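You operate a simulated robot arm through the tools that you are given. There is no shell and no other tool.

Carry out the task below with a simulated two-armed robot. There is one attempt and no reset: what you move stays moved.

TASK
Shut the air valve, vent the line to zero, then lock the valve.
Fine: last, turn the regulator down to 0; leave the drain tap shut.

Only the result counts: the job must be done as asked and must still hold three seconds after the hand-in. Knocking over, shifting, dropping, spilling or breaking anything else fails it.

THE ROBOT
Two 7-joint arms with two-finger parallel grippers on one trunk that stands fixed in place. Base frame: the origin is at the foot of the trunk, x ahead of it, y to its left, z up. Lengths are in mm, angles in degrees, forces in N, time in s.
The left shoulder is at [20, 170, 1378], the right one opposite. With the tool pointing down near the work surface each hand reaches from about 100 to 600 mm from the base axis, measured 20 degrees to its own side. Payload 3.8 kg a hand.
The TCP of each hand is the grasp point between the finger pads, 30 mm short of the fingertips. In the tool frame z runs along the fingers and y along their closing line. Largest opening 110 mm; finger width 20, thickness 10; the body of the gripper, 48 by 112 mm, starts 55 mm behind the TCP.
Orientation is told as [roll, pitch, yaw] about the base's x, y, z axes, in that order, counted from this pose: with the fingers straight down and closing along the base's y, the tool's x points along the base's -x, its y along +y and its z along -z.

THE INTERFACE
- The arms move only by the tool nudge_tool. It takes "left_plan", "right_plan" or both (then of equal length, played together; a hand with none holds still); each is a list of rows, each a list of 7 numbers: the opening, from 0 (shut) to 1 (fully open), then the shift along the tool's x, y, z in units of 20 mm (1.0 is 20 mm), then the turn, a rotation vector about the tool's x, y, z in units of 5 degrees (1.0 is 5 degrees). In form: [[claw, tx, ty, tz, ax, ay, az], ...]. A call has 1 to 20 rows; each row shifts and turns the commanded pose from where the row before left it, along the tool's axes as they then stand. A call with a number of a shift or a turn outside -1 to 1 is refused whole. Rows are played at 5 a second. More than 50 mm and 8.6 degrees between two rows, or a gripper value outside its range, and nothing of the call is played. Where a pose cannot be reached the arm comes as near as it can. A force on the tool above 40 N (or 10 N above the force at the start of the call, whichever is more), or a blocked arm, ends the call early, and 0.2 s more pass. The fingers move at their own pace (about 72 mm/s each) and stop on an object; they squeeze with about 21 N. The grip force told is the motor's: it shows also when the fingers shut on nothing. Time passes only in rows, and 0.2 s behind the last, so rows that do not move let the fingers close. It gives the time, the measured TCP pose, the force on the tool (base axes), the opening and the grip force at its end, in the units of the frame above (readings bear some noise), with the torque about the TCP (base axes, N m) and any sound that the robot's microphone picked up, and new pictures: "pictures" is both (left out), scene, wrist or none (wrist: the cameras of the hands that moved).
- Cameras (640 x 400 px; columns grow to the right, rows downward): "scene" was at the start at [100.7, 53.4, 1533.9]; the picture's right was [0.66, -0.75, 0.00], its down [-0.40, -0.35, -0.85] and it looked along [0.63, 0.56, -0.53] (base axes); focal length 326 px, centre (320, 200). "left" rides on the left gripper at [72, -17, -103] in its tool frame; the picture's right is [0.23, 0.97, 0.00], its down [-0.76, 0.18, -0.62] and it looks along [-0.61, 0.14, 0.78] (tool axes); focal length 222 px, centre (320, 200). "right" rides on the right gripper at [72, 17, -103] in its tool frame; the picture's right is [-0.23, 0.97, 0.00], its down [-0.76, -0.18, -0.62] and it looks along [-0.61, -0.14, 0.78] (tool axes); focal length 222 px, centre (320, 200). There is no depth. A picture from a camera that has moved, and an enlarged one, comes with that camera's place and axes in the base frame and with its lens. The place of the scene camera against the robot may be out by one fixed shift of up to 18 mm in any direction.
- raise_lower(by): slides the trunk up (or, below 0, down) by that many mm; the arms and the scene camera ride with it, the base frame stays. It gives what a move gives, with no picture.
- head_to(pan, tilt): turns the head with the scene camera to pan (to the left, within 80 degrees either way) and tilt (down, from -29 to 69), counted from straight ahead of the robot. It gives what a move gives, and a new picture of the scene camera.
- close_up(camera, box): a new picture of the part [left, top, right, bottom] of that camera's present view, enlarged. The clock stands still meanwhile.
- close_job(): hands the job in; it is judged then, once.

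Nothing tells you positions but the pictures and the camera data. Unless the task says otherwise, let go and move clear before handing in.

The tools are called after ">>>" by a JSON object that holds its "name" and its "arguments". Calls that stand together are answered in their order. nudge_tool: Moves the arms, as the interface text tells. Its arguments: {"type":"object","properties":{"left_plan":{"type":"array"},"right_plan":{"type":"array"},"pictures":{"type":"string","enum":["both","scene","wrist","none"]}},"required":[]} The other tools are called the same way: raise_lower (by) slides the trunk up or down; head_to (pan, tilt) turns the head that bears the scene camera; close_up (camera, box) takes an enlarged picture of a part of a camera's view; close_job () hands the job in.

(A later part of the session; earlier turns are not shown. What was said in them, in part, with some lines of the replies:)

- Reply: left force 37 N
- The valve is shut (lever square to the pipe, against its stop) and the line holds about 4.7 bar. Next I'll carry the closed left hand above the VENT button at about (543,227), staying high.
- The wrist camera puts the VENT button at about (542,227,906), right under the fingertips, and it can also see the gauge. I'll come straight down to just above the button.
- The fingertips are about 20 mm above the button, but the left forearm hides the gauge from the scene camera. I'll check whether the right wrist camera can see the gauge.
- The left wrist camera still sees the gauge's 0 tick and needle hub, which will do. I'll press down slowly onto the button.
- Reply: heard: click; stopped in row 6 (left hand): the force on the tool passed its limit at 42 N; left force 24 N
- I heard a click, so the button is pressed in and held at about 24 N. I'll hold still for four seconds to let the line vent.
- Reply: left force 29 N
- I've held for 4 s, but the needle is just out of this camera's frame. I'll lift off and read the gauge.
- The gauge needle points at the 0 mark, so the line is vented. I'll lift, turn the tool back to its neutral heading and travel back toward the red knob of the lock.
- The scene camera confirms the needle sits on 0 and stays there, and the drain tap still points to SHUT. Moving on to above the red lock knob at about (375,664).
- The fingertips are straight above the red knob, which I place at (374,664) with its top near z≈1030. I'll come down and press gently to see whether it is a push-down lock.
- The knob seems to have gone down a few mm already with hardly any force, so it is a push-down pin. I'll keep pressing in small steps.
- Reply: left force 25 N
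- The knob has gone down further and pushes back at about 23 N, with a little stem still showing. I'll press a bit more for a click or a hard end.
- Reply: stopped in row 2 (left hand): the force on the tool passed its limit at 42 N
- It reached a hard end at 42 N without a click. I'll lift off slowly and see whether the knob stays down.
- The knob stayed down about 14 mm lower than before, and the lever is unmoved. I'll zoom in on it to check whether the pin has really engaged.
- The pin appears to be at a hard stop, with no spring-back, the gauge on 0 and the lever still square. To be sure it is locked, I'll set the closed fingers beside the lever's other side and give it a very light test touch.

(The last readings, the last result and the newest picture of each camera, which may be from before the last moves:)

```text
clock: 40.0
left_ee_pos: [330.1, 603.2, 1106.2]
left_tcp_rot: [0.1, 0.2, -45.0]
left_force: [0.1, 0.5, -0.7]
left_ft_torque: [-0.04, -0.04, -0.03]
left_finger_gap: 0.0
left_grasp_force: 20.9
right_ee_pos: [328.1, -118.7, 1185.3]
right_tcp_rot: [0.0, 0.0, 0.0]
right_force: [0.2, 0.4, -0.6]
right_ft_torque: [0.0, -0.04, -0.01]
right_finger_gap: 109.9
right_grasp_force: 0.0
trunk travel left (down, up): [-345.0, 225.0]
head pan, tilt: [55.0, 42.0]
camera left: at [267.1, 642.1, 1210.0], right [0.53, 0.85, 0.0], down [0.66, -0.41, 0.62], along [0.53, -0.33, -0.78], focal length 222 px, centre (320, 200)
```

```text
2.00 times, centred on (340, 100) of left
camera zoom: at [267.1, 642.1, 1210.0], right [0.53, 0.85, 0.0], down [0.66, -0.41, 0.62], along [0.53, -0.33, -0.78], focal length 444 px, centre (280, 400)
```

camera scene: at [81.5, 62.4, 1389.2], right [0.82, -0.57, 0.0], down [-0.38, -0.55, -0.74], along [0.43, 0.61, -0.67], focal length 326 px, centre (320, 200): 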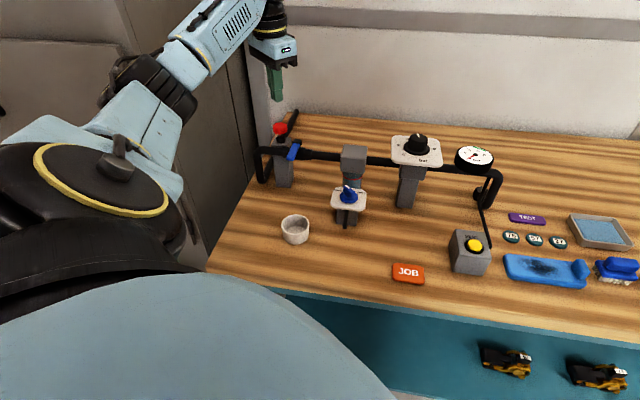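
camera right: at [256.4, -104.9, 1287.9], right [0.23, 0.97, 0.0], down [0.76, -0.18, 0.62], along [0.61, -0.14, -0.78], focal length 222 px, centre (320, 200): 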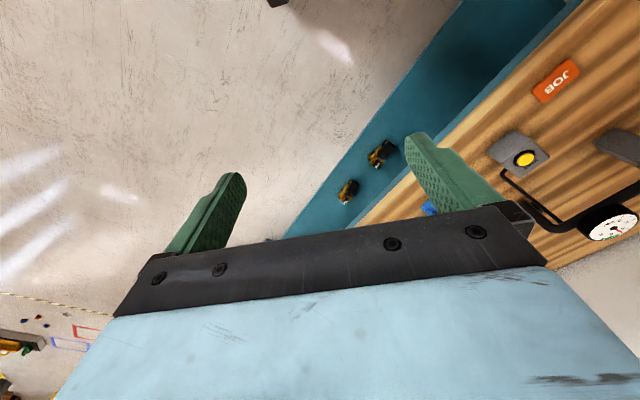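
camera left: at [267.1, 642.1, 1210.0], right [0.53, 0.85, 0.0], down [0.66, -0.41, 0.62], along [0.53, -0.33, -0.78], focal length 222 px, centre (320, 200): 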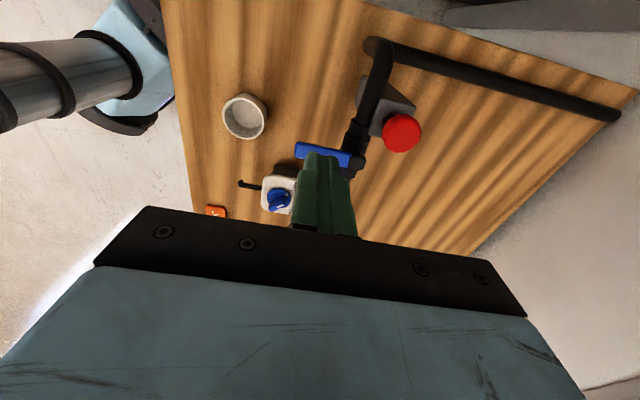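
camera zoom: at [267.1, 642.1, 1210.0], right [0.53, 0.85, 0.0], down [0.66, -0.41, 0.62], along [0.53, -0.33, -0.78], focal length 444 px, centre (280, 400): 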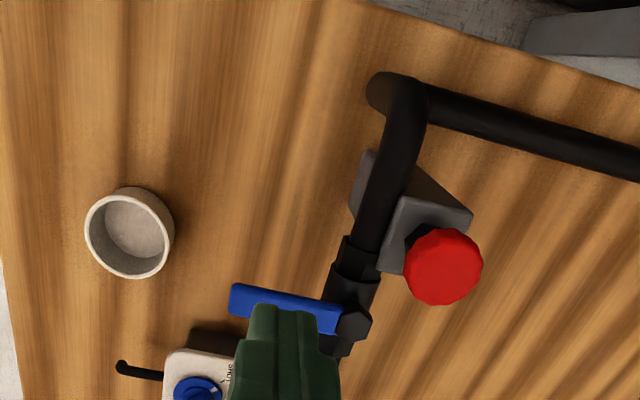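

The fingers are above the open space to the left of the lever. I'll lower them to lever height.

>>> {"name": "nudge_tool", "arguments": {"left_plan": [[0, 0, 0, 0.93, 0, 0, 0], [0, 0, 0, 0.93, 0, 0, 0], [0, 0, 0, 0.93, 0, 0, 0], [0, 0, 0, 0.93, 0, 0, 0], [0, 0, 0, 0.93, 0, 0, 0]]}}

>>> {"name": "close_up", "arguments": {"camera": "scene", "box": [250, 90, 330, 170]}}

>>> {"name": "close_up", "arguments": {"camera": "left", "box": [240, 60, 440, 220]}}

```text
clock: 41.2
left_ee_pos: [329.2, 605.5, 1013.9]
left_tcp_rot: [0.1, 0.1, -44.9]
left_force: [1.2, 0.3, 0.6]
left_ft_torque: [0.03, 0.01, 0.03]
left_finger_gap: 0.2
left_grasp_force: 21.1
right_ee_pos: [329.1, -119.8, 1185.2]
right_tcp_rot: [0.0, 0.0, 0.0]
right_force: [0.3, -0.4, 0.2]
right_ft_torque: [-0.02, -0.01, 0.01]
right_finger_gap: 109.8
right_grasp_force: 0.1
trunk travel left (down, up): [-345.0, 225.0]
head pan, tilt: [55.0, 42.0]
camera scene: at [81.6, 63.0, 1389.2], right [0.82, -0.57, 0.0], down [-0.38, -0.55, -0.74], along [0.43, 0.61, -0.67], focal length 326 px, centre (320, 200)
camera left: at [266.4, 642.7, 1117.0], right [0.53, 0.85, 0.0], down [0.67, -0.41, 0.62], along [0.53, -0.33, -0.78], focal length 222 px, centre (320, 200)
```

scene: 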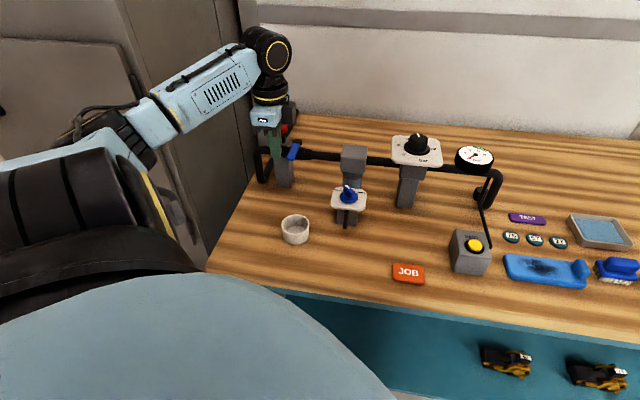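
left: 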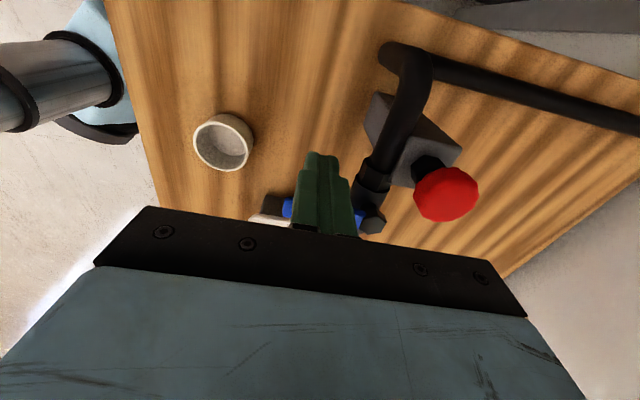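

```text
5.00 times, centred on (290, 130) of scene
camera zoom: at [81.6, 63.0, 1389.2], right [0.82, -0.57, 0.0], down [-0.38, -0.55, -0.74], along [0.43, 0.61, -0.67], focal length 1629 px, centre (470, 550)
```

zoom: 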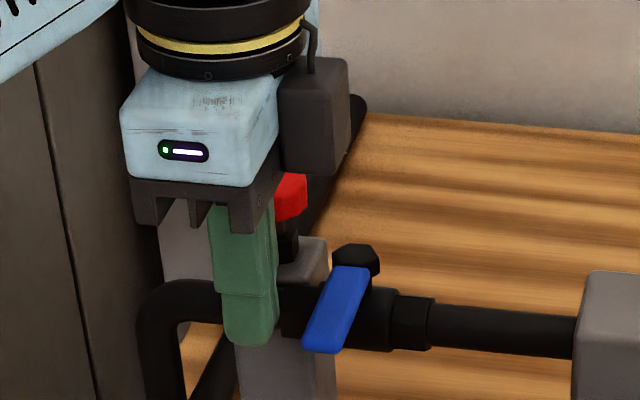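

```text
2.50 times, centred on (340, 140) of left
camera zoom: at [266.4, 642.7, 1117.0], right [0.53, 0.85, 0.0], down [0.67, -0.41, 0.62], along [0.53, -0.33, -0.78], focal length 555 px, centre (270, 350)
```

zoom: 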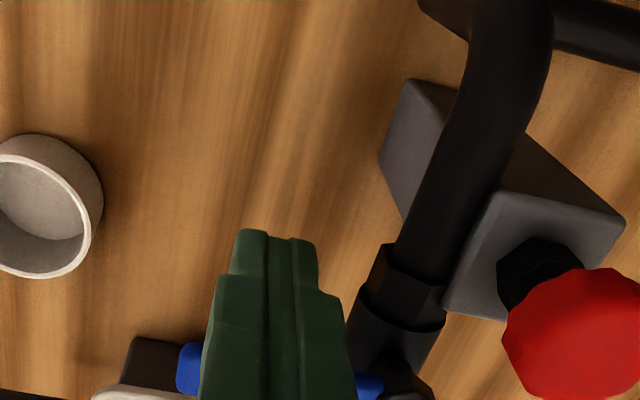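

The fingers are about 16 mm from the lever on its left side. I'll move over and touch it with just a couple of mm of press.

>>> {"name": "nudge_tool", "arguments": {"left_plan": [[0, -0.35, 0, 0, 0, 0, 0], [0, -0.35, 0, 0, 0, 0, 0], [0, -0.1, 0, 0, 0, 0, 0], [0, -0.1, 0, 0, 0, 0, 0]], "pictures": "scene"}}

>>> {"name": "close_up", "arguments": {"camera": "scene", "box": [250, 90, 330, 170]}}

```text
clock: 42.2
left_ee_pos: [341.0, 594.0, 1014.7]
left_tcp_rot: [0.2, 0.3, -44.8]
left_force: [-11.4, 7.0, 3.6]
left_ft_torque: [0.07, 0.12, -0.02]
left_finger_gap: 0.0
left_grasp_force: 21.1
right_ee_pos: [326.4, -119.1, 1184.8]
right_tcp_rot: [0.0, -0.1, 0.1]
right_force: [0.1, 0.3, -0.8]
right_ft_torque: [-0.02, -0.01, 0.01]
right_finger_gap: 110.1
right_grasp_force: 0.0
trunk travel left (down, up): [-345.0, 225.0]
head pan, tilt: [55.0, 42.0]
camera scene: at [80.0, 63.4, 1389.3], right [0.82, -0.57, 0.0], down [-0.38, -0.55, -0.74], along [0.43, 0.61, -0.67], focal length 326 px, centre (320, 200)
```

scene: 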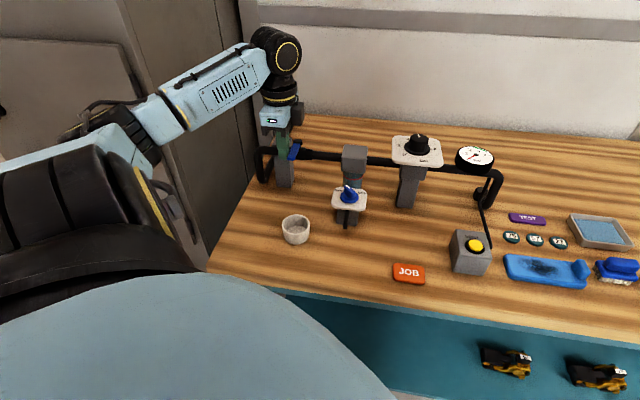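

```text
5.00 times, centred on (290, 130) of scene
camera zoom: at [80.0, 63.4, 1389.3], right [0.82, -0.57, 0.0], down [-0.38, -0.55, -0.74], along [0.43, 0.61, -0.67], focal length 1629 px, centre (470, 550)
```

zoom: 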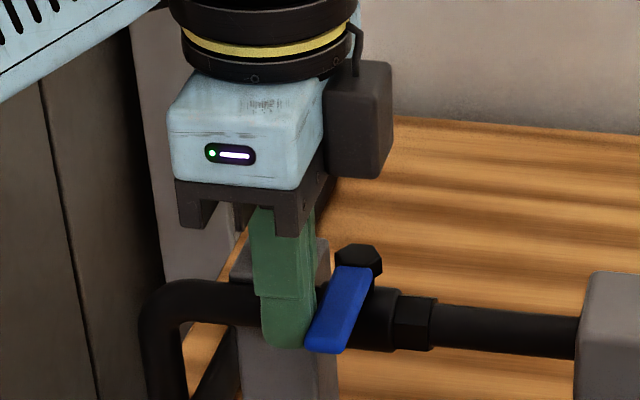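

The lever pushed back with 13 N and did not move at all, whereas before it swung freely, so the valve is locked shut. I'll back off, lift, and head for the regulator knob at about (569,428).

>>> {"name": "nudge_tool", "arguments": {"left_plan": [[0, 0.4, 0, 0, 0, 0, 0], [0, 0.4, 0, 0, 0, 0, 0], [0, 0, 0, -1, 0, 0, 0], [0, 0, 0, -1, 0, 0, 0], [0, 0, 0, -1, 0, 0, 0], [0, 0, 0, -1, 0, 0, 0], [0, 0, 0, -1, 0, 0, 0], [0, 0, 0, -0.5, 0, 0, 0]], "pictures": "none"}}

```text
clock: 44.0
left_ee_pos: [330.7, 604.0, 1123.2]
left_tcp_rot: [0.1, 0.2, -44.9]
left_force: [0.6, -0.6, 0.5]
left_ft_torque: [0.0, -0.01, -0.01]
left_finger_gap: 0.0
left_grasp_force: 21.3
right_ee_pos: [327.5, -120.7, 1184.7]
right_tcp_rot: [0.1, 0.0, 0.1]
right_force: [-0.6, -0.4, 0.3]
right_ft_torque: [0.0, -0.02, 0.02]
right_finger_gap: 110.3
right_grasp_force: 0.1
trunk travel left (down, up): [-345.0, 225.0]
head pan, tilt: [55.0, 42.0]
```

All clear and lifted. I'll travel to above the regulator knob and open the fingers on the way.

>>> {"name": "nudge_tool", "arguments": {"left_plan": [[0, -0.9765, 0.147, 0, 0, 0, 0], [0, -0.9765, 0.147, 0, 0, 0, 0], [0, -0.9765, 0.147, 0, 0, 0, 0], [0, -0.9765, 0.147, 0, 0, 0, 0], [0, -0.9765, 0.147, 0, 0, 0, 0], [0, -0.9765, 0.147, 0, 0, 0, 0], [0, -0.9765, 0.147, 0, 0, 0, 0], [0, -0.9765, 0.147, 0, 0, 0, 0], [0, -0.9765, 0.147, 0, 0, 0, 0], [0, -0.9765, 0.147, 0, 0, 0, 0], [0.8, -0.9765, 0.147, 0, 0, 0, 0], [0.8, -0.9765, 0.147, 0, 0, 0, 0], [0.8, -0.9765, 0.147, 0, 0, 0, 0], [0.8, -0.9765, 0.147, 0, 0, 0, 0], [0.8, -0.9765, 0.147, 0, 0, 0, 0]]}}

>>> {"name": "close_up", "arguments": {"camera": "left", "box": [220, 20, 420, 180]}}

>>> {"name": "close_up", "arguments": {"camera": "scene", "box": [250, 90, 350, 170]}}

```text
clock: 47.2
left_ee_pos: [569.2, 426.3, 1121.3]
left_tcp_rot: [0.1, 0.2, -44.8]
left_force: [0.7, 0.3, 0.7]
left_ft_torque: [0.0, -0.03, -0.02]
left_finger_gap: 88.2
left_grasp_force: 0.1
right_ee_pos: [329.1, -119.5, 1184.9]
right_tcp_rot: [-0.1, 0.0, 0.0]
right_force: [0.8, 0.7, 0.1]
right_ft_torque: [0.02, 0.0, -0.02]
right_finger_gap: 109.9
right_grasp_force: 0.1
trunk travel left (down, up): [-345.0, 225.0]
head pan, tilt: [55.0, 42.0]
camera scene: at [81.9, 62.4, 1389.2], right [0.82, -0.57, 0.0], down [-0.38, -0.55, -0.74], along [0.43, 0.61, -0.67], focal length 326 px, centre (320, 200)
camera left: at [507.1, 463.9, 1225.4], right [0.53, 0.85, 0.0], down [0.67, -0.41, 0.62], along [0.53, -0.32, -0.78], focal length 222 px, centre (320, 200)
```

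scene: 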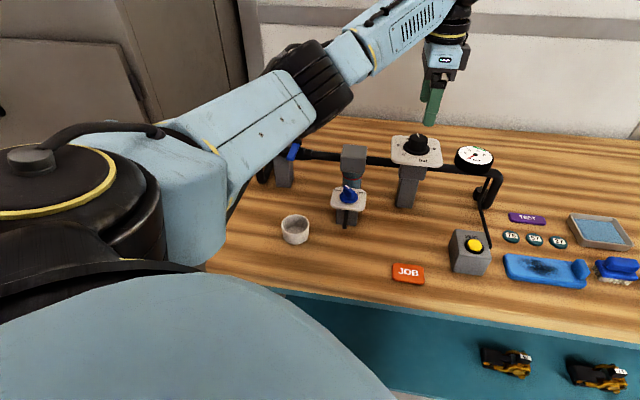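
left: 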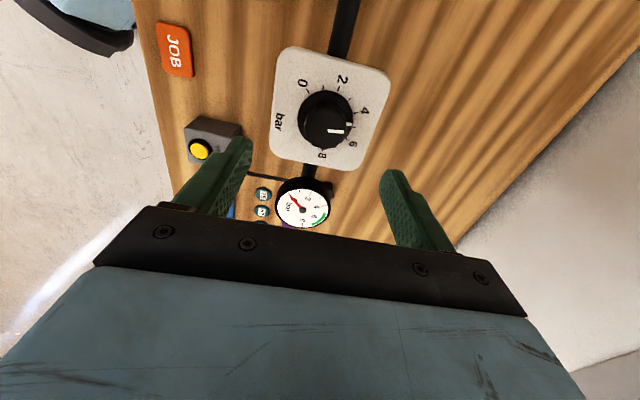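

```text
2.50 times, centred on (320, 100) of left
camera zoom: at [507.1, 463.9, 1225.4], right [0.53, 0.85, 0.0], down [0.67, -0.41, 0.62], along [0.53, -0.32, -0.78], focal length 555 px, centre (320, 450)
```

zoom: 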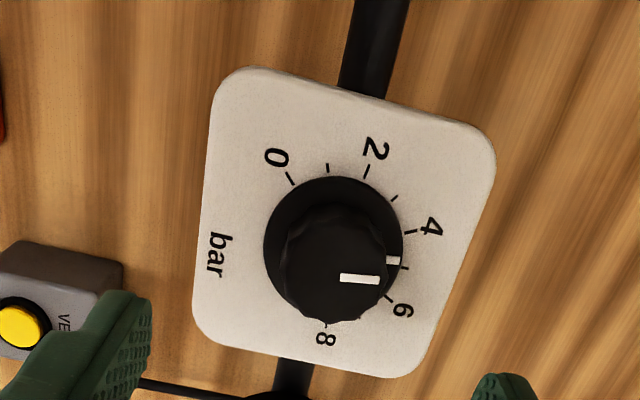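

```text
5.00 times, centred on (300, 130) of scene
camera zoom: at [81.9, 62.4, 1389.2], right [0.82, -0.57, 0.0], down [-0.38, -0.55, -0.74], along [0.43, 0.61, -0.67], focal length 1629 px, centre (420, 550)
```

zoom: 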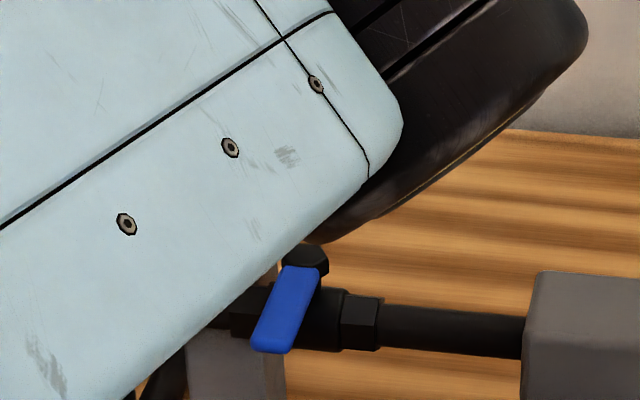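

The dial shows the knob at about 4.8 bar with the 0 tick some 150° anticlockwise, and my new fix of its axis is (571,428.5). I'll center over it and lower the open fingers around the cap.

>>> {"name": "nudge_tool", "arguments": {"left_plan": [[0.8, 0.02, 0.15, 0, 0, 0, 0], [0.8, 0, 0, 0.9, 0, 0, 0], [0.8, 0, 0, 0.9, 0, 0, 0], [0.8, 0, 0, 0.9, 0, 0, 0], [0.8, 0, 0, 0.6, 0, 0, 0]]}}

>>> {"name": "close_up", "arguments": {"camera": "left", "box": [220, 60, 420, 220]}}

>>> {"name": "close_up", "arguments": {"camera": "scene", "box": [370, 90, 470, 180]}}

```text
clock: 48.4
left_ee_pos: [570.8, 429.0, 1056.2]
left_tcp_rot: [0.1, 0.2, -44.9]
left_force: [-0.2, -0.3, -0.1]
left_ft_torque: [-0.02, -0.02, 0.02]
left_finger_gap: 88.0
left_grasp_force: 0.0
right_ee_pos: [327.7, -119.4, 1183.1]
right_tcp_rot: [0.0, 0.1, 0.0]
right_force: [-0.2, 0.0, 0.5]
right_ft_torque: [-0.01, -0.04, 0.03]
right_finger_gap: 109.9
right_grasp_force: 0.1
trunk travel left (down, up): [-345.0, 225.0]
head pan, tilt: [55.0, 42.0]
camera scene: at [81.6, 62.8, 1389.2], right [0.82, -0.57, 0.0], down [-0.38, -0.55, -0.74], along [0.43, 0.61, -0.67], focal length 326 px, centre (320, 200)
camera left: at [507.4, 466.4, 1159.3], right [0.53, 0.85, 0.0], down [0.67, -0.41, 0.62], along [0.53, -0.33, -0.78], focal length 222 px, centre (320, 200)
```

scene: 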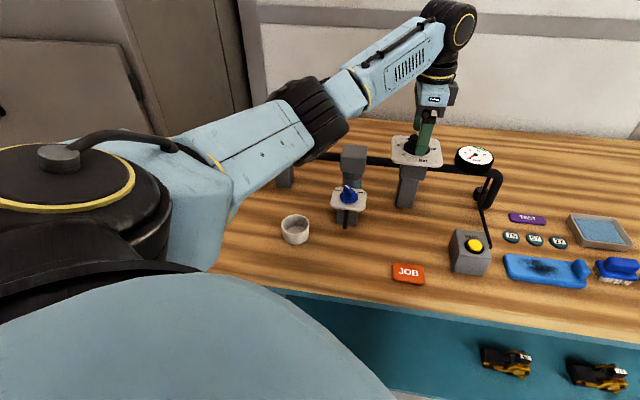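
left: 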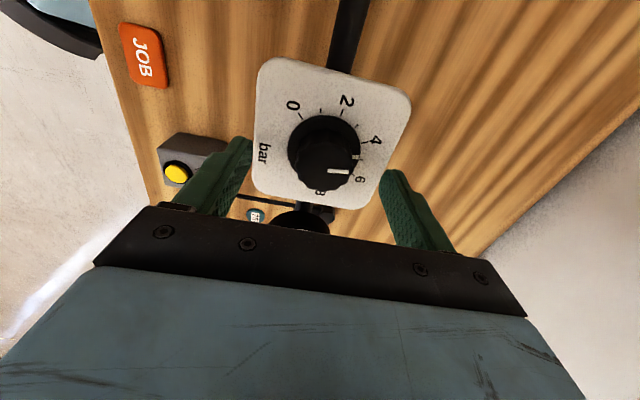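

```text
2.50 times, centred on (320, 140) of left
camera zoom: at [507.4, 466.4, 1159.3], right [0.53, 0.85, 0.0], down [0.67, -0.41, 0.62], along [0.53, -0.33, -0.78], focal length 555 px, centre (320, 350)
```

zoom: 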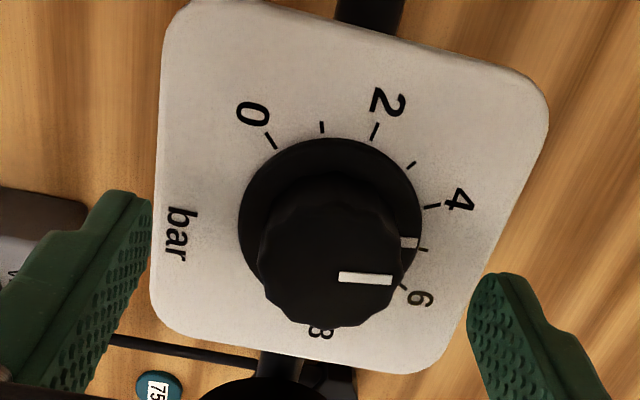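

```text
4.44 times, centred on (420, 135) of scene
camera zoom: at [81.6, 62.8, 1389.2], right [0.82, -0.57, 0.0], down [-0.38, -0.55, -0.74], along [0.43, 0.61, -0.67], focal length 1448 px, centre (-124, 489)
```

zoom: 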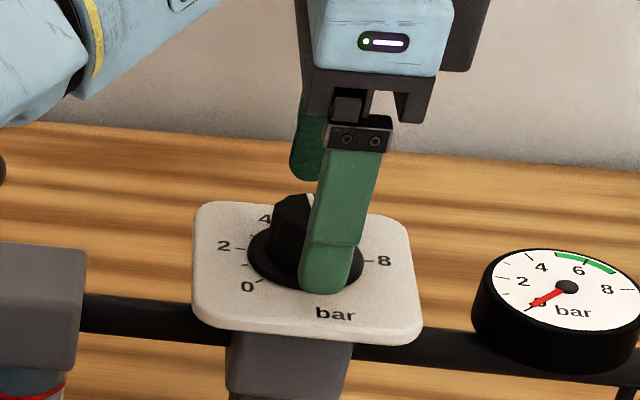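

The knob cap's top is at z≈1033 and its skirt top at about 1010, and the pointer needs to turn about 132° anticlockwise to reach 0. I'll lower 10 mm more and close on the cap.

>>> {"name": "nudge_tool", "arguments": {"left_plan": [[0.8, 0, 0, 0.25, 0, 0, 0], [0.8, 0, 0, 0.25, 0, 0, 0], [0.5, 0, 0, 0, 0, 0, 0], [0, 0, 0, 0, 0, 0, 0], [0, 0, 0, 0, 0, 0, 0], [0, 0, 0, 0, 0, 0, 0]]}}

>>> {"name": "close_up", "arguments": {"camera": "left", "box": [220, 60, 420, 220]}}

>>> {"name": "close_up", "arguments": {"camera": "scene", "box": [370, 90, 470, 180]}}

```text
clock: 49.8
left_ee_pos: [572.4, 432.2, 1047.8]
left_tcp_rot: [0.3, 0.1, -44.8]
left_force: [11.2, 11.7, 4.8]
left_ft_torque: [0.37, -0.28, -0.01]
left_finger_gap: 37.2
left_grasp_force: 45.4
right_ee_pos: [330.4, -118.6, 1183.4]
right_tcp_rot: [0.0, 0.1, 0.0]
right_force: [-0.2, 0.5, -0.5]
right_ft_torque: [0.01, 0.02, -0.01]
right_finger_gap: 110.2
right_grasp_force: 0.0
trunk travel left (down, up): [-345.0, 225.0]
head pan, tilt: [55.0, 42.0]
camera scene: at [82.7, 64.2, 1389.1], right [0.82, -0.57, 0.0], down [-0.38, -0.55, -0.74], along [0.43, 0.61, -0.67], focal length 326 px, centre (320, 200)
camera left: at [508.9, 468.6, 1150.0], right [0.52, 0.85, 0.0], down [0.66, -0.41, 0.62], along [0.53, -0.32, -0.78], focal length 222 px, centre (320, 200)
```

scene: 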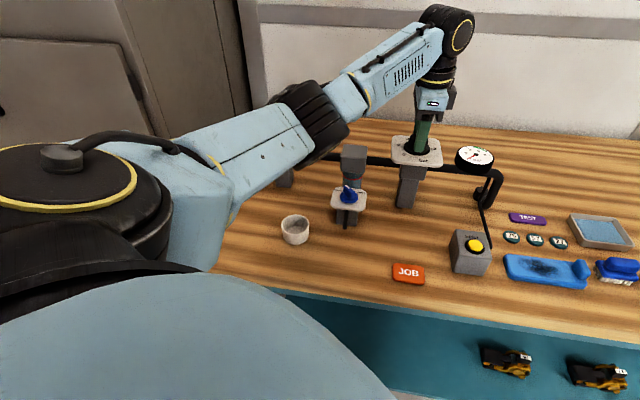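
left: 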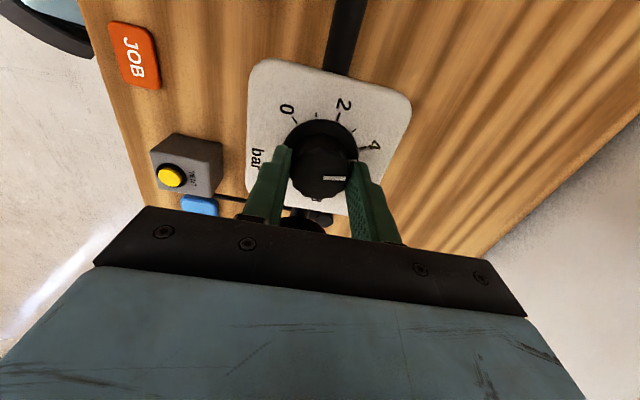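

```text
2.50 times, centred on (320, 140) of left
camera zoom: at [508.9, 468.6, 1150.0], right [0.52, 0.85, 0.0], down [0.66, -0.41, 0.62], along [0.53, -0.32, -0.78], focal length 555 px, centre (320, 350)
```

zoom: 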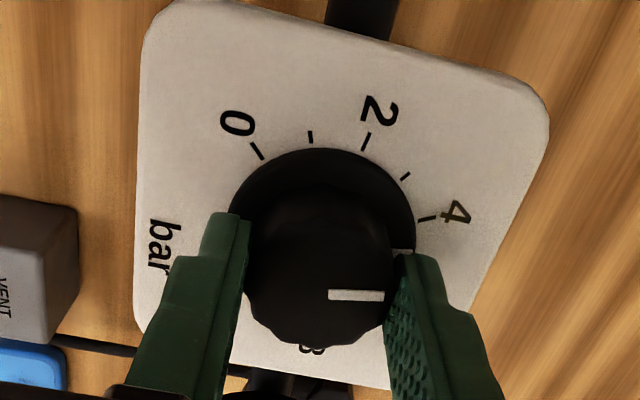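

```text
4.44 times, centred on (420, 135) of scene
camera zoom: at [82.7, 64.2, 1389.1], right [0.82, -0.57, 0.0], down [-0.38, -0.55, -0.74], along [0.43, 0.61, -0.67], focal length 1448 px, centre (-124, 489)
```

zoom: 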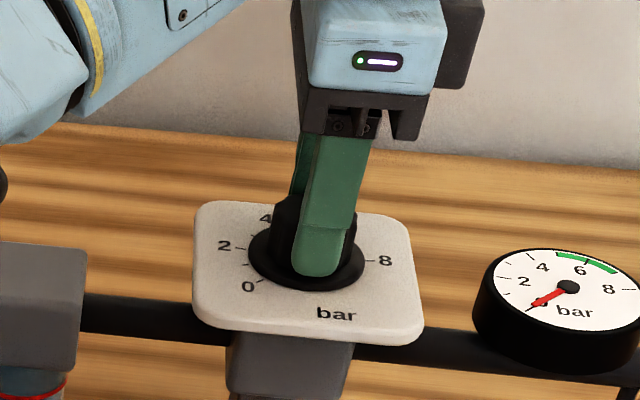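

The fingers hold the cap, but a sideways force of about 16 N shows the true axis is about 3.4 mm further back. I'll shift the hand to relieve that before turning.

>>> {"name": "nudge_tool", "arguments": {"left_plan": [[0, 0, 0.1, 0, 0, 0, 0], [0, 0, 0.08, 0, 0, 0, 0], [0, 0, 0, 0, 0, 0, 0]], "pictures": "none"}}

```text
clock: 50.6
left_ee_pos: [573.3, 431.8, 1047.0]
left_tcp_rot: [-0.1, 0.1, -45.0]
left_force: [-1.7, 0.7, 2.9]
left_ft_torque: [-0.42, -0.41, 0.04]
left_finger_gap: 37.0
left_grasp_force: 45.0
right_ee_pos: [328.0, -119.2, 1184.3]
right_tcp_rot: [0.0, -0.1, 0.1]
right_force: [-0.4, 0.2, -0.1]
right_ft_torque: [0.0, 0.0, -0.03]
right_finger_gap: 110.0
right_grasp_force: 0.0
trunk travel left (down, up): [-345.0, 225.0]
head pan, tilt: [55.0, 42.0]
```

The force is relieved. I'll turn the knob anticlockwise by 25° first and check.

>>> {"name": "nudge_tool", "arguments": {"left_plan": [[0, 0, 0, 0, 0, 0, -1], [0, 0, 0, 0, 0, 0, -1], [0, 0, 0, 0, 0, 0, -1], [0, 0, 0, 0, 0, 0, -1], [0, 0, 0, 0, 0, 0, -1]], "pictures": "wrist"}}

>>> {"name": "close_up", "arguments": {"camera": "left", "box": [220, 60, 420, 220]}}

```text
clock: 51.8
left_ee_pos: [572.5, 431.6, 1046.0]
left_tcp_rot: [-0.1, 0.4, -19.8]
left_force: [-9.6, -11.6, -12.1]
left_ft_torque: [-0.61, 0.06, -0.02]
left_finger_gap: 37.0
left_grasp_force: 44.9
right_ee_pos: [328.3, -120.0, 1183.5]
right_tcp_rot: [0.0, -0.1, 0.0]
right_force: [-0.4, 0.0, 0.5]
right_ft_torque: [-0.01, -0.01, -0.05]
right_finger_gap: 109.9
right_grasp_force: 0.1
trunk travel left (down, up): [-345.0, 225.0]
head pan, tilt: [55.0, 42.0]
camera left: at [499.1, 438.4, 1150.2], right [0.12, 0.99, 0.0], down [0.78, -0.09, 0.62], along [0.62, -0.07, -0.78], focal length 222 px, centre (320, 200)
```

left: 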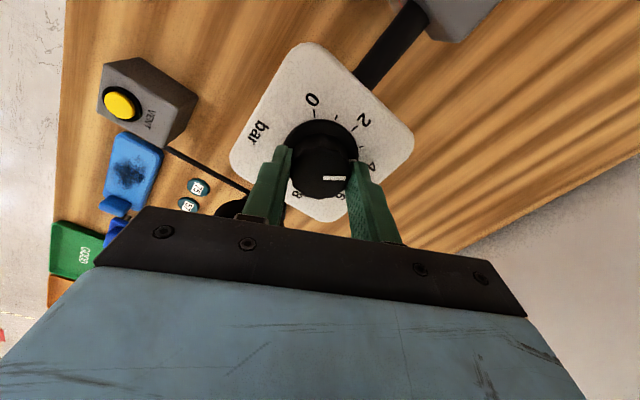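

```text
2.50 times, centred on (320, 140) of left
camera zoom: at [499.1, 438.4, 1150.2], right [0.12, 0.99, 0.0], down [0.78, -0.09, 0.62], along [0.62, -0.07, -0.78], focal length 555 px, centre (320, 350)
```

zoom: 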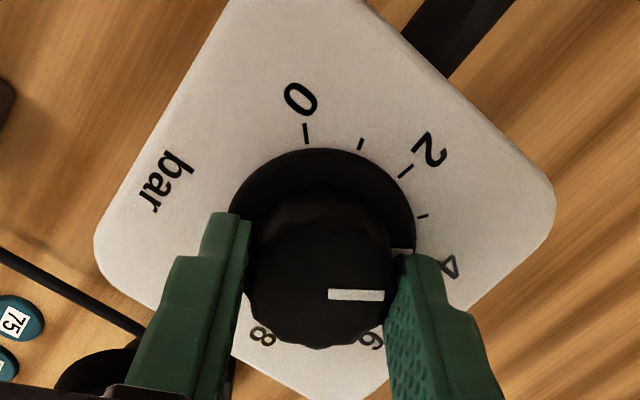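

The knob is turning together with the fingers. A small side force has built up, so I'll trim the hand slightly while turning on.

>>> {"name": "nudge_tool", "arguments": {"left_plan": [[0, 0, -0.08, 0, 0, 0, 0], [0, 0, -0.04, 0, 0, 0, -1], [0, 0, 0, 0, 0, 0, -1], [0, 0, 0, 0, 0, 0, -1], [0, 0, 0, 0, 0, 0, -1]], "pictures": "none"}}

```text
clock: 53.0
left_ee_pos: [571.8, 431.8, 1046.4]
left_tcp_rot: [0.2, 0.0, 0.2]
left_force: [-4.9, 1.9, -4.4]
left_ft_torque: [0.01, 1.3, -0.03]
left_finger_gap: 37.2
left_grasp_force: 45.1
right_ee_pos: [327.4, -119.5, 1184.2]
right_tcp_rot: [-0.1, 0.0, -0.1]
right_force: [-0.4, 0.8, 0.0]
right_ft_torque: [0.04, -0.03, -0.02]
right_finger_gap: 110.0
right_grasp_force: 0.0
trunk travel left (down, up): [-345.0, 225.0]
head pan, tilt: [55.0, 42.0]
```

The force is low and the knob is 45° round. I'll continue turning.

>>> {"name": "nudge_tool", "arguments": {"left_plan": [[0, 0, 0, 0, 0, 0, -1], [0, 0, 0, 0, 0, 0, -1], [0, 0, 0, 0, 0, 0, -1], [0, 0, 0, 0, 0, 0, -1], [0, 0, 0, 0, 0, 0, -1], [0, 0, 0, 0, 0, 0, -1]], "pictures": "wrist"}}

>>> {"name": "close_up", "arguments": {"camera": "left", "box": [220, 60, 420, 220]}}

```text
clock: 54.4
left_ee_pos: [573.2, 430.7, 1046.6]
left_tcp_rot: [0.1, 0.0, 30.3]
left_force: [-4.9, 3.8, -1.6]
left_ft_torque: [-0.51, 0.67, -0.02]
left_finger_gap: 37.2
left_grasp_force: 44.7
right_ee_pos: [328.4, -119.5, 1184.1]
right_tcp_rot: [0.0, -0.1, 0.0]
right_force: [0.3, -0.3, 0.3]
right_ft_torque: [-0.04, 0.01, 0.0]
right_finger_gap: 110.1
right_grasp_force: 0.0
trunk travel left (down, up): [-345.0, 225.0]
head pan, tilt: [55.0, 42.0]
camera left: at [518.5, 378.5, 1149.9], right [-0.69, 0.73, 0.0], down [0.57, 0.54, 0.62], along [0.45, 0.43, -0.78], focal length 222 px, centre (320, 200)
```

left: 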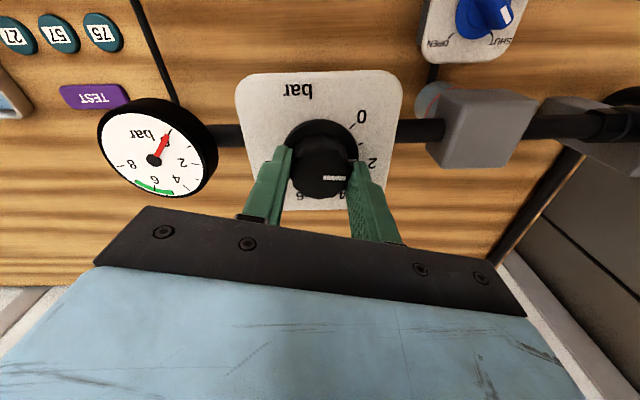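

```text
2.50 times, centred on (320, 140) of left
camera zoom: at [518.5, 378.5, 1149.9], right [-0.69, 0.73, 0.0], down [0.57, 0.54, 0.62], along [0.45, 0.43, -0.78], focal length 555 px, centre (320, 350)
```

zoom: 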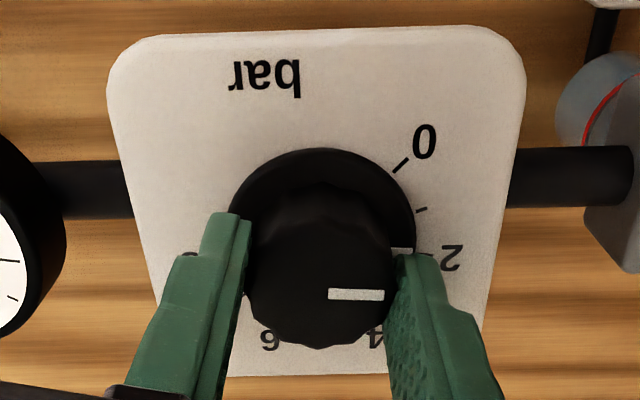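

The pointer is just past 2 bar after 75° of turn, with low forces. I'll keep going another 30°.

>>> {"name": "nudge_tool", "arguments": {"left_plan": [[0, 0, 0, 0, 0, 0, -1], [0, 0, 0, 0, 0, 0, -1], [0, 0, 0, 0, 0, 0, -1], [0, 0, 0, 0, 0, 0, -1], [0, 0, 0, 0, 0, 0, -1], [0, 0, 0, 0, 0, 0, -1]]}}

>>> {"name": "close_up", "arguments": {"camera": "left", "box": [220, 60, 420, 220]}}

```text
clock: 55.8
left_ee_pos: [571.9, 431.1, 1047.4]
left_tcp_rot: [0.1, -0.1, 60.3]
left_force: [-2.7, 5.1, -1.2]
left_ft_torque: [-1.08, 0.65, -0.02]
left_finger_gap: 37.2
left_grasp_force: 45.4
right_ee_pos: [327.6, -117.8, 1184.0]
right_tcp_rot: [0.0, -0.1, 0.0]
right_force: [0.1, 0.0, -0.4]
right_ft_torque: [0.03, 0.0, 0.0]
right_finger_gap: 110.0
right_grasp_force: 0.1
trunk travel left (down, up): [-345.0, 225.0]
head pan, tilt: [55.0, 42.0]
camera scene: at [81.3, 63.8, 1389.1], right [0.82, -0.57, 0.0], down [-0.38, -0.55, -0.74], along [0.43, 0.61, -0.67], focal length 326 px, centre (320, 200)
camera left: at [551.3, 358.3, 1149.8], right [-0.96, 0.29, 0.0], down [0.22, 0.75, 0.62], along [0.18, 0.6, -0.78], focal length 222 px, centre (320, 200)
```

scene: 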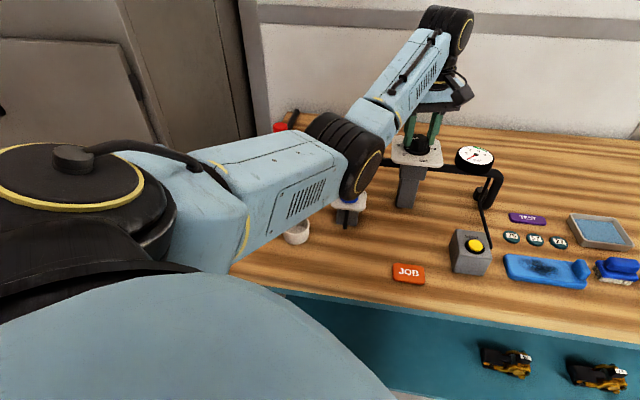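
left: 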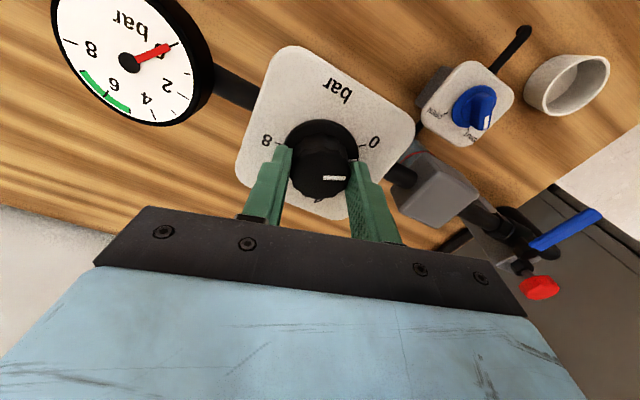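

```text
2.50 times, centred on (320, 140) of left
camera zoom: at [551.3, 358.3, 1149.8], right [-0.96, 0.29, 0.0], down [0.22, 0.75, 0.62], along [0.18, 0.6, -0.78], focal length 555 px, centre (320, 350)
```

zoom: 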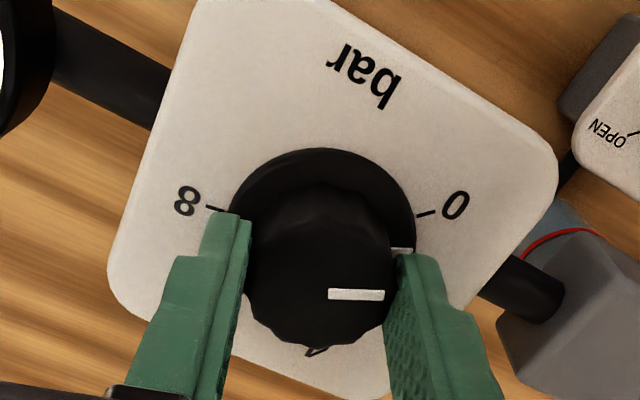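

About 27° remains to the 0 tick. I'll turn 20° more, then trim by eye.

>>> {"name": "nudge_tool", "arguments": {"left_plan": [[0, 0, 0, 0, 0, 0, -1], [0, 0, 0, 0, 0, 0, -1], [0, 0, 0, 0, 0, 0, -1], [0, 0, 0, 0, 0, 0, -1]], "pictures": "wrist"}}

>>> {"name": "close_up", "arguments": {"camera": "left", "box": [220, 60, 420, 220]}}

>>> {"name": "close_up", "arguments": {"camera": "scene", "box": [370, 110, 470, 190]}}

```text
clock: 56.8
left_ee_pos: [572.5, 431.6, 1046.9]
left_tcp_rot: [0.1, -0.2, 80.1]
left_force: [-1.2, 6.0, -1.4]
left_ft_torque: [0.28, -0.02, -0.9]
left_finger_gap: 37.2
left_grasp_force: 44.8
right_ee_pos: [327.9, -119.7, 1183.5]
right_tcp_rot: [0.0, 0.0, 0.0]
right_force: [-0.3, -0.1, -0.1]
right_ft_torque: [-0.01, -0.01, 0.0]
right_finger_gap: 110.1
right_grasp_force: 0.1
trunk travel left (down, up): [-345.0, 225.0]
head pan, tilt: [55.0, 42.0]
camera left: at [576.6, 355.0, 1149.7], right [-1.0, -0.06, 0.0], down [-0.04, 0.78, 0.63], along [-0.04, 0.62, -0.78], focal length 222 px, centre (320, 200)
```

left: 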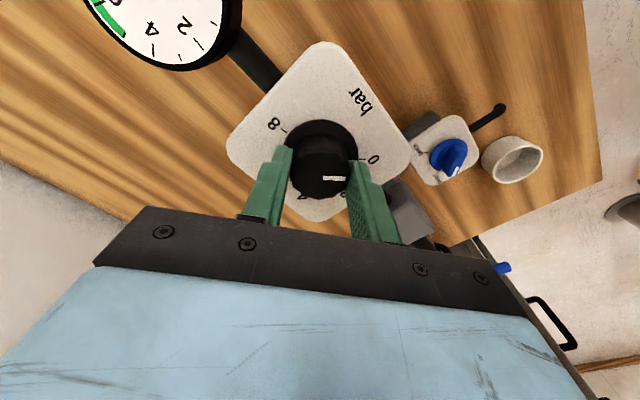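

```text
2.50 times, centred on (320, 140) of left
camera zoom: at [576.6, 355.0, 1149.7], right [-1.0, -0.06, 0.0], down [-0.04, 0.78, 0.63], along [-0.04, 0.62, -0.78], focal length 555 px, centre (320, 350)
```

zoom: 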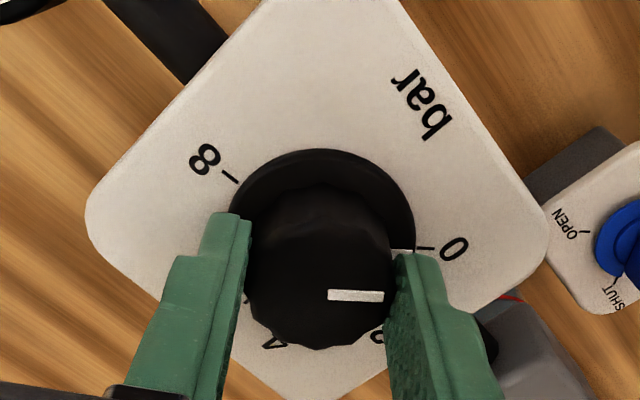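

```text
5.00 times, centred on (420, 150) of scene
camera zoom: at [81.5, 63.8, 1389.1], right [0.82, -0.57, 0.0], down [-0.38, -0.55, -0.74], along [0.43, 0.61, -0.67], focal length 1629 px, centre (-180, 450)
```

zoom: 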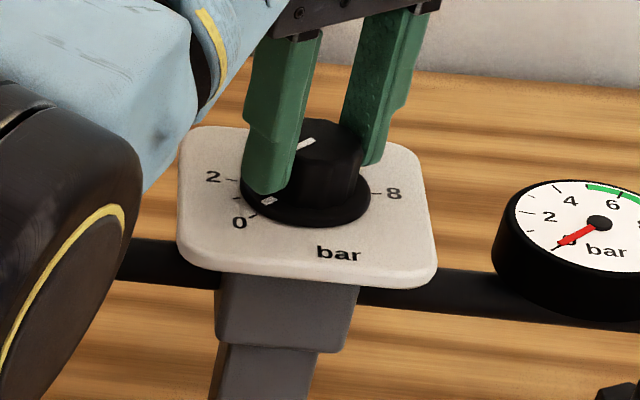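

The mark is now close to the 0 tick, and a resisting torque of 0.9 N·m has appeared, which suggests the zero stop. I'll nudge another 3° and check.

>>> {"name": "nudge_tool", "arguments": {"left_plan": [[0, 0, 0, 0, 0, 0, -0.3], [0, 0, 0, 0, 0, 0, -0.3], [0, 0, 0, 0, 0, 0, 0]], "pictures": "wrist"}}

>>> {"name": "close_up", "arguments": {"camera": "left", "box": [270, 90, 410, 200]}}

>>> {"name": "close_up", "arguments": {"camera": "scene", "box": [390, 120, 450, 180]}}

```text
clock: 57.6
left_ee_pos: [573.1, 429.8, 1045.9]
left_tcp_rot: [0.1, 0.0, 83.1]
left_force: [-3.3, 2.1, -2.0]
left_ft_torque: [0.04, 0.09, -0.92]
left_finger_gap: 37.3
left_grasp_force: 45.1
right_ee_pos: [327.8, -120.3, 1183.3]
right_tcp_rot: [0.0, 0.0, 0.1]
right_force: [0.3, 0.1, 0.9]
right_ft_torque: [-0.03, -0.02, 0.01]
right_finger_gap: 110.1
right_grasp_force: 0.1
trunk travel left (down, up): [-345.0, 225.0]
head pan, tilt: [55.0, 42.0]
camera left: at [580.7, 354.6, 1149.8], right [-0.99, -0.11, 0.0], down [-0.08, 0.78, 0.62], along [-0.07, 0.62, -0.78], focal length 222 px, centre (320, 200)
```

left: 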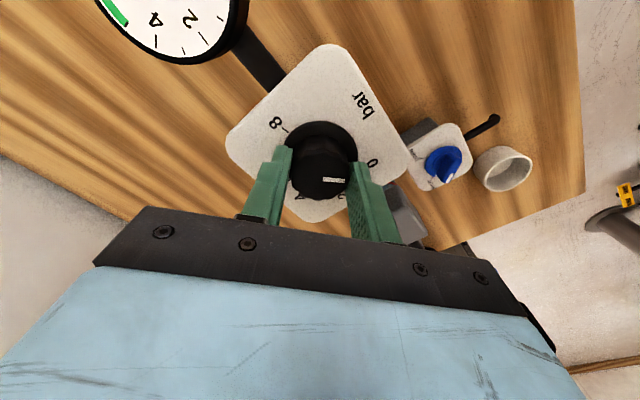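

```text
3.64 times, centred on (340, 145) of left
camera zoom: at [580.7, 354.6, 1149.8], right [-0.99, -0.11, 0.0], down [-0.08, 0.78, 0.62], along [-0.07, 0.62, -0.78], focal length 808 px, centre (247, 400)
```

zoom: 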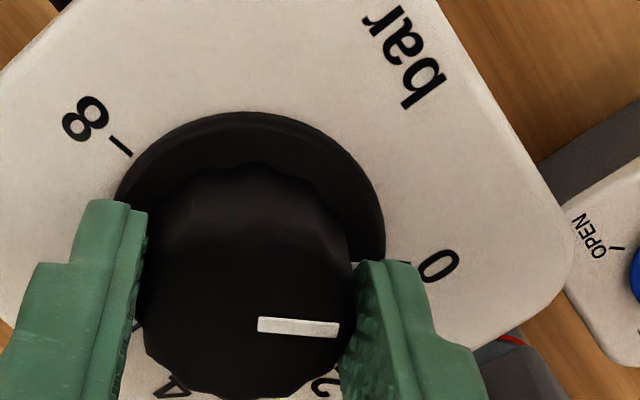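

```text
6.67 times, centred on (420, 150) of scene
camera zoom: at [81.3, 63.2, 1389.2], right [0.82, -0.57, 0.0], down [-0.38, -0.55, -0.74], along [0.43, 0.61, -0.67], focal length 2173 px, centre (-347, 533)
```

zoom: 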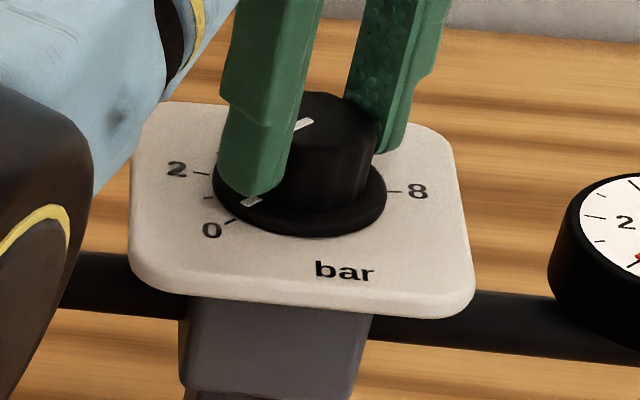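

The fingers slipped slightly on the cap at constant torque while the knob stayed put, so it is at its zero stop with the mark on 0. I'll open the fingers and lift straight off.

>>> {"name": "nudge_tool", "arguments": {"left_plan": [[0.8, 0, 0, 0, 0, 0, 0], [0.8, 0, 0, 0, 0, 0, 0], [0.8, 0, 0, 0, 0, 0, 0], [0.8, 0, 0, 0, 0, 0, 0], [0.8, 0, 0, -0.5, 0, 0, 0], [0.8, 0, 0, -1, 0, 0, 0], [0.8, 0, 0, -1, 0, 0, 0], [0.8, 0, 0, -1, 0, 0, 0], [0.8, 0, 0, -1, 0, 0, 0]]}}

>>> {"name": "close_up", "arguments": {"camera": "left", "box": [250, 20, 410, 160]}}

>>> {"name": "close_up", "arguments": {"camera": "scene", "box": [380, 120, 500, 190]}}

```text
clock: 59.6
left_ee_pos: [570.9, 429.4, 1138.8]
left_tcp_rot: [0.2, -0.1, 83.1]
left_force: [0.0, -0.2, 0.8]
left_ft_torque: [-0.03, 0.02, 0.03]
left_finger_gap: 88.0
left_grasp_force: 0.1
right_ee_pos: [327.9, -119.5, 1184.7]
right_tcp_rot: [0.0, 0.0, 0.0]
right_force: [-1.0, 0.7, 0.7]
right_ft_torque: [0.01, -0.02, 0.03]
right_finger_gap: 110.0
right_grasp_force: 0.0
trunk travel left (down, up): [-345.0, 225.0]
head pan, tilt: [55.0, 42.0]
camera scene: at [81.2, 62.8, 1389.2], right [0.82, -0.57, 0.0], down [-0.38, -0.55, -0.74], along [0.43, 0.61, -0.67], focal length 326 px, centre (320, 200)
camera left: at [579.3, 353.6, 1241.4], right [-0.99, -0.11, 0.0], down [-0.08, 0.78, 0.63], along [-0.07, 0.62, -0.78], focal length 222 px, centre (320, 200)
```

scene: 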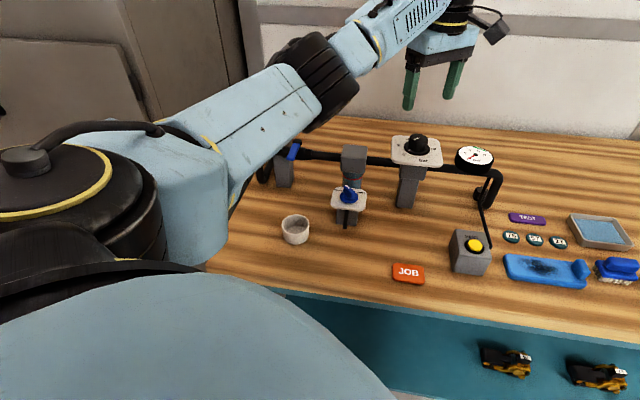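
left: 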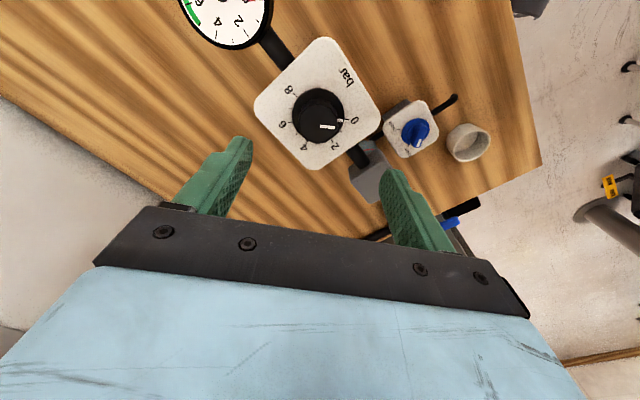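

```text
2.86 times, centred on (330, 90) of left
camera zoom: at [579.3, 353.6, 1241.4], right [-0.99, -0.11, 0.0], down [-0.08, 0.78, 0.63], along [-0.07, 0.62, -0.78], focal length 635 px, centre (291, 514)
```

zoom: 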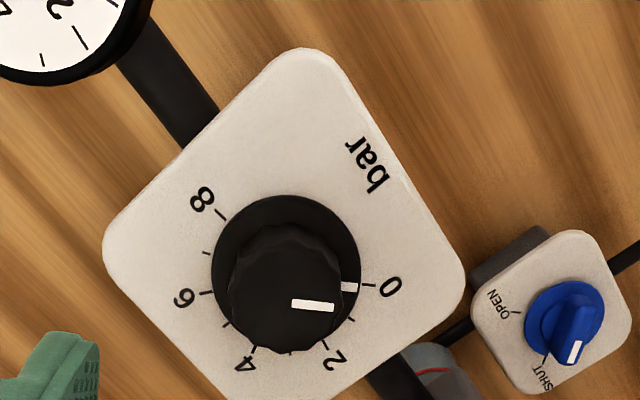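

```text
5.33 times, centred on (440, 155) of scene
camera zoom: at [81.2, 62.8, 1389.2], right [0.82, -0.57, 0.0], down [-0.38, -0.55, -0.74], along [0.43, 0.61, -0.67], focal length 1738 px, centre (-320, 440)
```

zoom: 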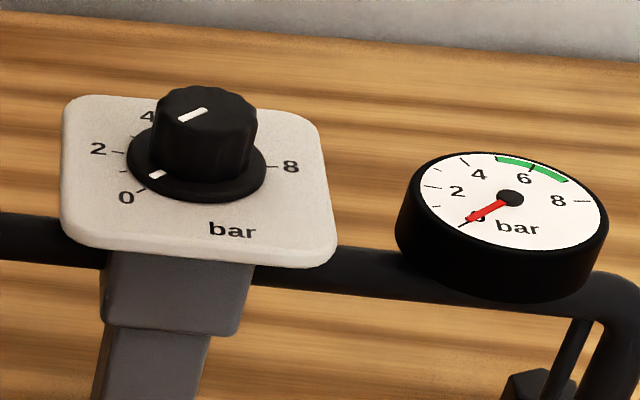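

The regulator's mark sits on 0, the gauge reads 0 and the drain tap is still on SHUT. I'll draw the left hand up and back, clear of the bench, for a final check of everything.

>>> {"name": "nudge_tool", "arguments": {"left_plan": [[0.8, 0.244, 0.978, -0.3, 0, 0, 0], [0.8, 0.244, 0.978, -0.3, 0, 0, 0], [0.8, 0.244, 0.978, -0.3, 0, 0, 0], [0.8, 0.244, 0.978, -0.3, 0, 0, 0], [0.8, 0.244, 0.978, -0.3, 0, 0, 0], [0.8, 0.244, 0.978, -0.3, 0, 0, 0], [0.8, 0.244, 0.978, -0.3, 0, 0, 0], [0.8, 0.244, 0.978, -0.3, 0, 0, 0], [0.8, 0.244, 0.978, -0.3, 0, 0, 0], [0.8, 0.244, 0.978, -0.3, 0, 0, 0], [0.8, 0.244, 0.978, -0.3, 0, 0, 0], [0.8, 0.244, 0.978, -0.3, 0, 0, 0]]}}

>>> {"name": "close_up", "arguments": {"camera": "scene", "box": [240, 100, 380, 250]}}

>>> {"name": "close_up", "arguments": {"camera": "scene", "box": [380, 120, 500, 190]}}

```text
clock: 62.2
left_ee_pos: [330.7, 400.3, 1208.0]
left_tcp_rot: [0.2, -0.2, 83.0]
left_force: [0.4, 0.2, -0.3]
left_ft_torque: [0.0, -0.01, -0.02]
left_finger_gap: 87.9
left_grasp_force: 0.1
right_ee_pos: [327.3, -120.7, 1184.6]
right_tcp_rot: [0.0, 0.1, 0.0]
right_force: [-0.6, -0.6, 0.8]
right_ft_torque: [-0.03, -0.02, -0.02]
right_finger_gap: 110.0
right_grasp_force: 0.0
trunk travel left (down, up): [-345.0, 225.0]
head pan, tilt: [55.0, 42.0]
camera scene: at [81.0, 62.7, 1389.2], right [0.82, -0.57, 0.0], down [-0.38, -0.55, -0.74], along [0.43, 0.61, -0.67], focal length 326 px, centre (320, 200)
camera left: at [338.8, 324.8, 1312.3], right [-0.99, -0.11, 0.0], down [-0.08, 0.78, 0.63], along [-0.07, 0.62, -0.78], focal length 222 px, centre (320, 200)
```

scene: 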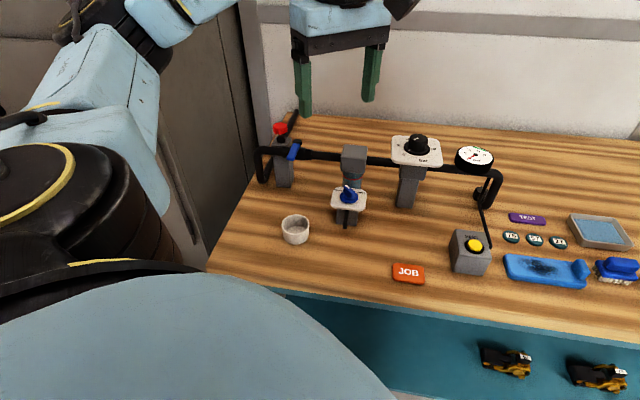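
left: 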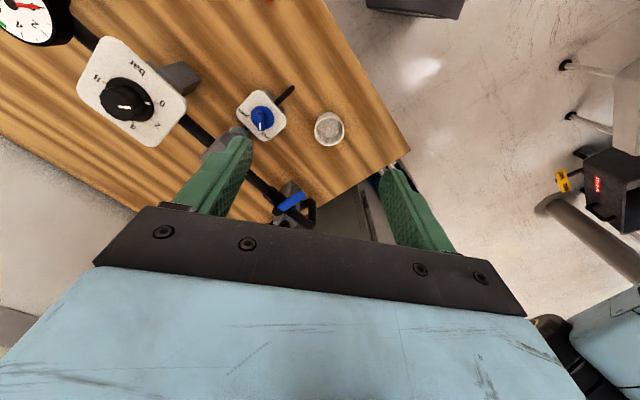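

```text
2.67 times, centred on (310, 175) of scene
camera zoom: at [81.0, 62.7, 1389.2], right [0.82, -0.57, 0.0], down [-0.38, -0.55, -0.74], along [0.43, 0.61, -0.67], focal length 869 px, centre (347, 267)
```

zoom: 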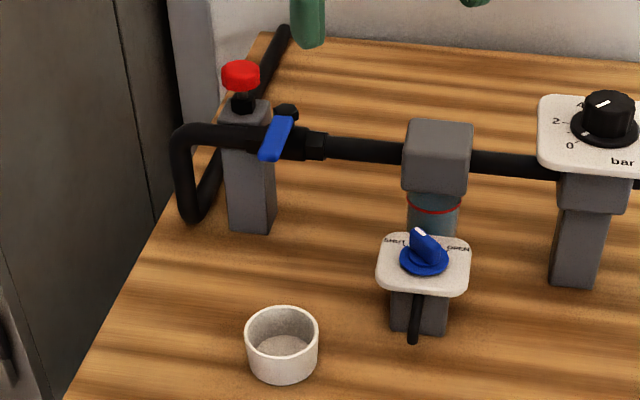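

```text
5.33 times, centred on (440, 155) of scene
camera zoom: at [81.0, 62.7, 1389.2], right [0.82, -0.57, 0.0], down [-0.38, -0.55, -0.74], along [0.43, 0.61, -0.67], focal length 1738 px, centre (-320, 440)
```

zoom: 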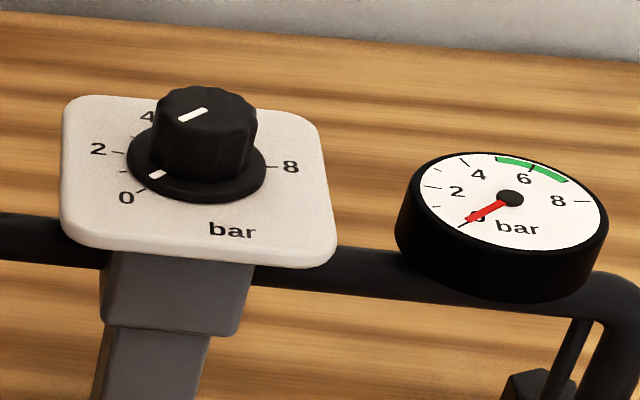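

The lever is square to the pipe and locked, with the red pin still down. The gauge is on 0, the regulator on 0, the drain tap on SHUT, and both hands are clear with nothing else disturbed. I'm handing in the job.

>>> {"name": "close_job", "arguments": {}}

```text
The job is handed in.
```

The job is done and handed in. I shut the valve, vented the line to zero and locked the valve. Last, I turned the regulator down to 0.

- **Valve:** the blue lever is square to the pipe, against its stop.
- **Vent:** I held the VENT button for about 4 s. The gauge then read 0 and stayed there.
- **Lock:** the red pin went down to a hard end and stayed, though I heard no click. A light push on the lever toward open met about 13 N and it did not move, where before it had swung freely.
- **Regulator:** the knob is at its lower stop with its mark on the 0 tick.
- **Drain tap:** I never touched it; it still points to SHUT.

I saw nothing else on the bench moved, and both hands were clear before I handed in. I have not seen the result of the check.
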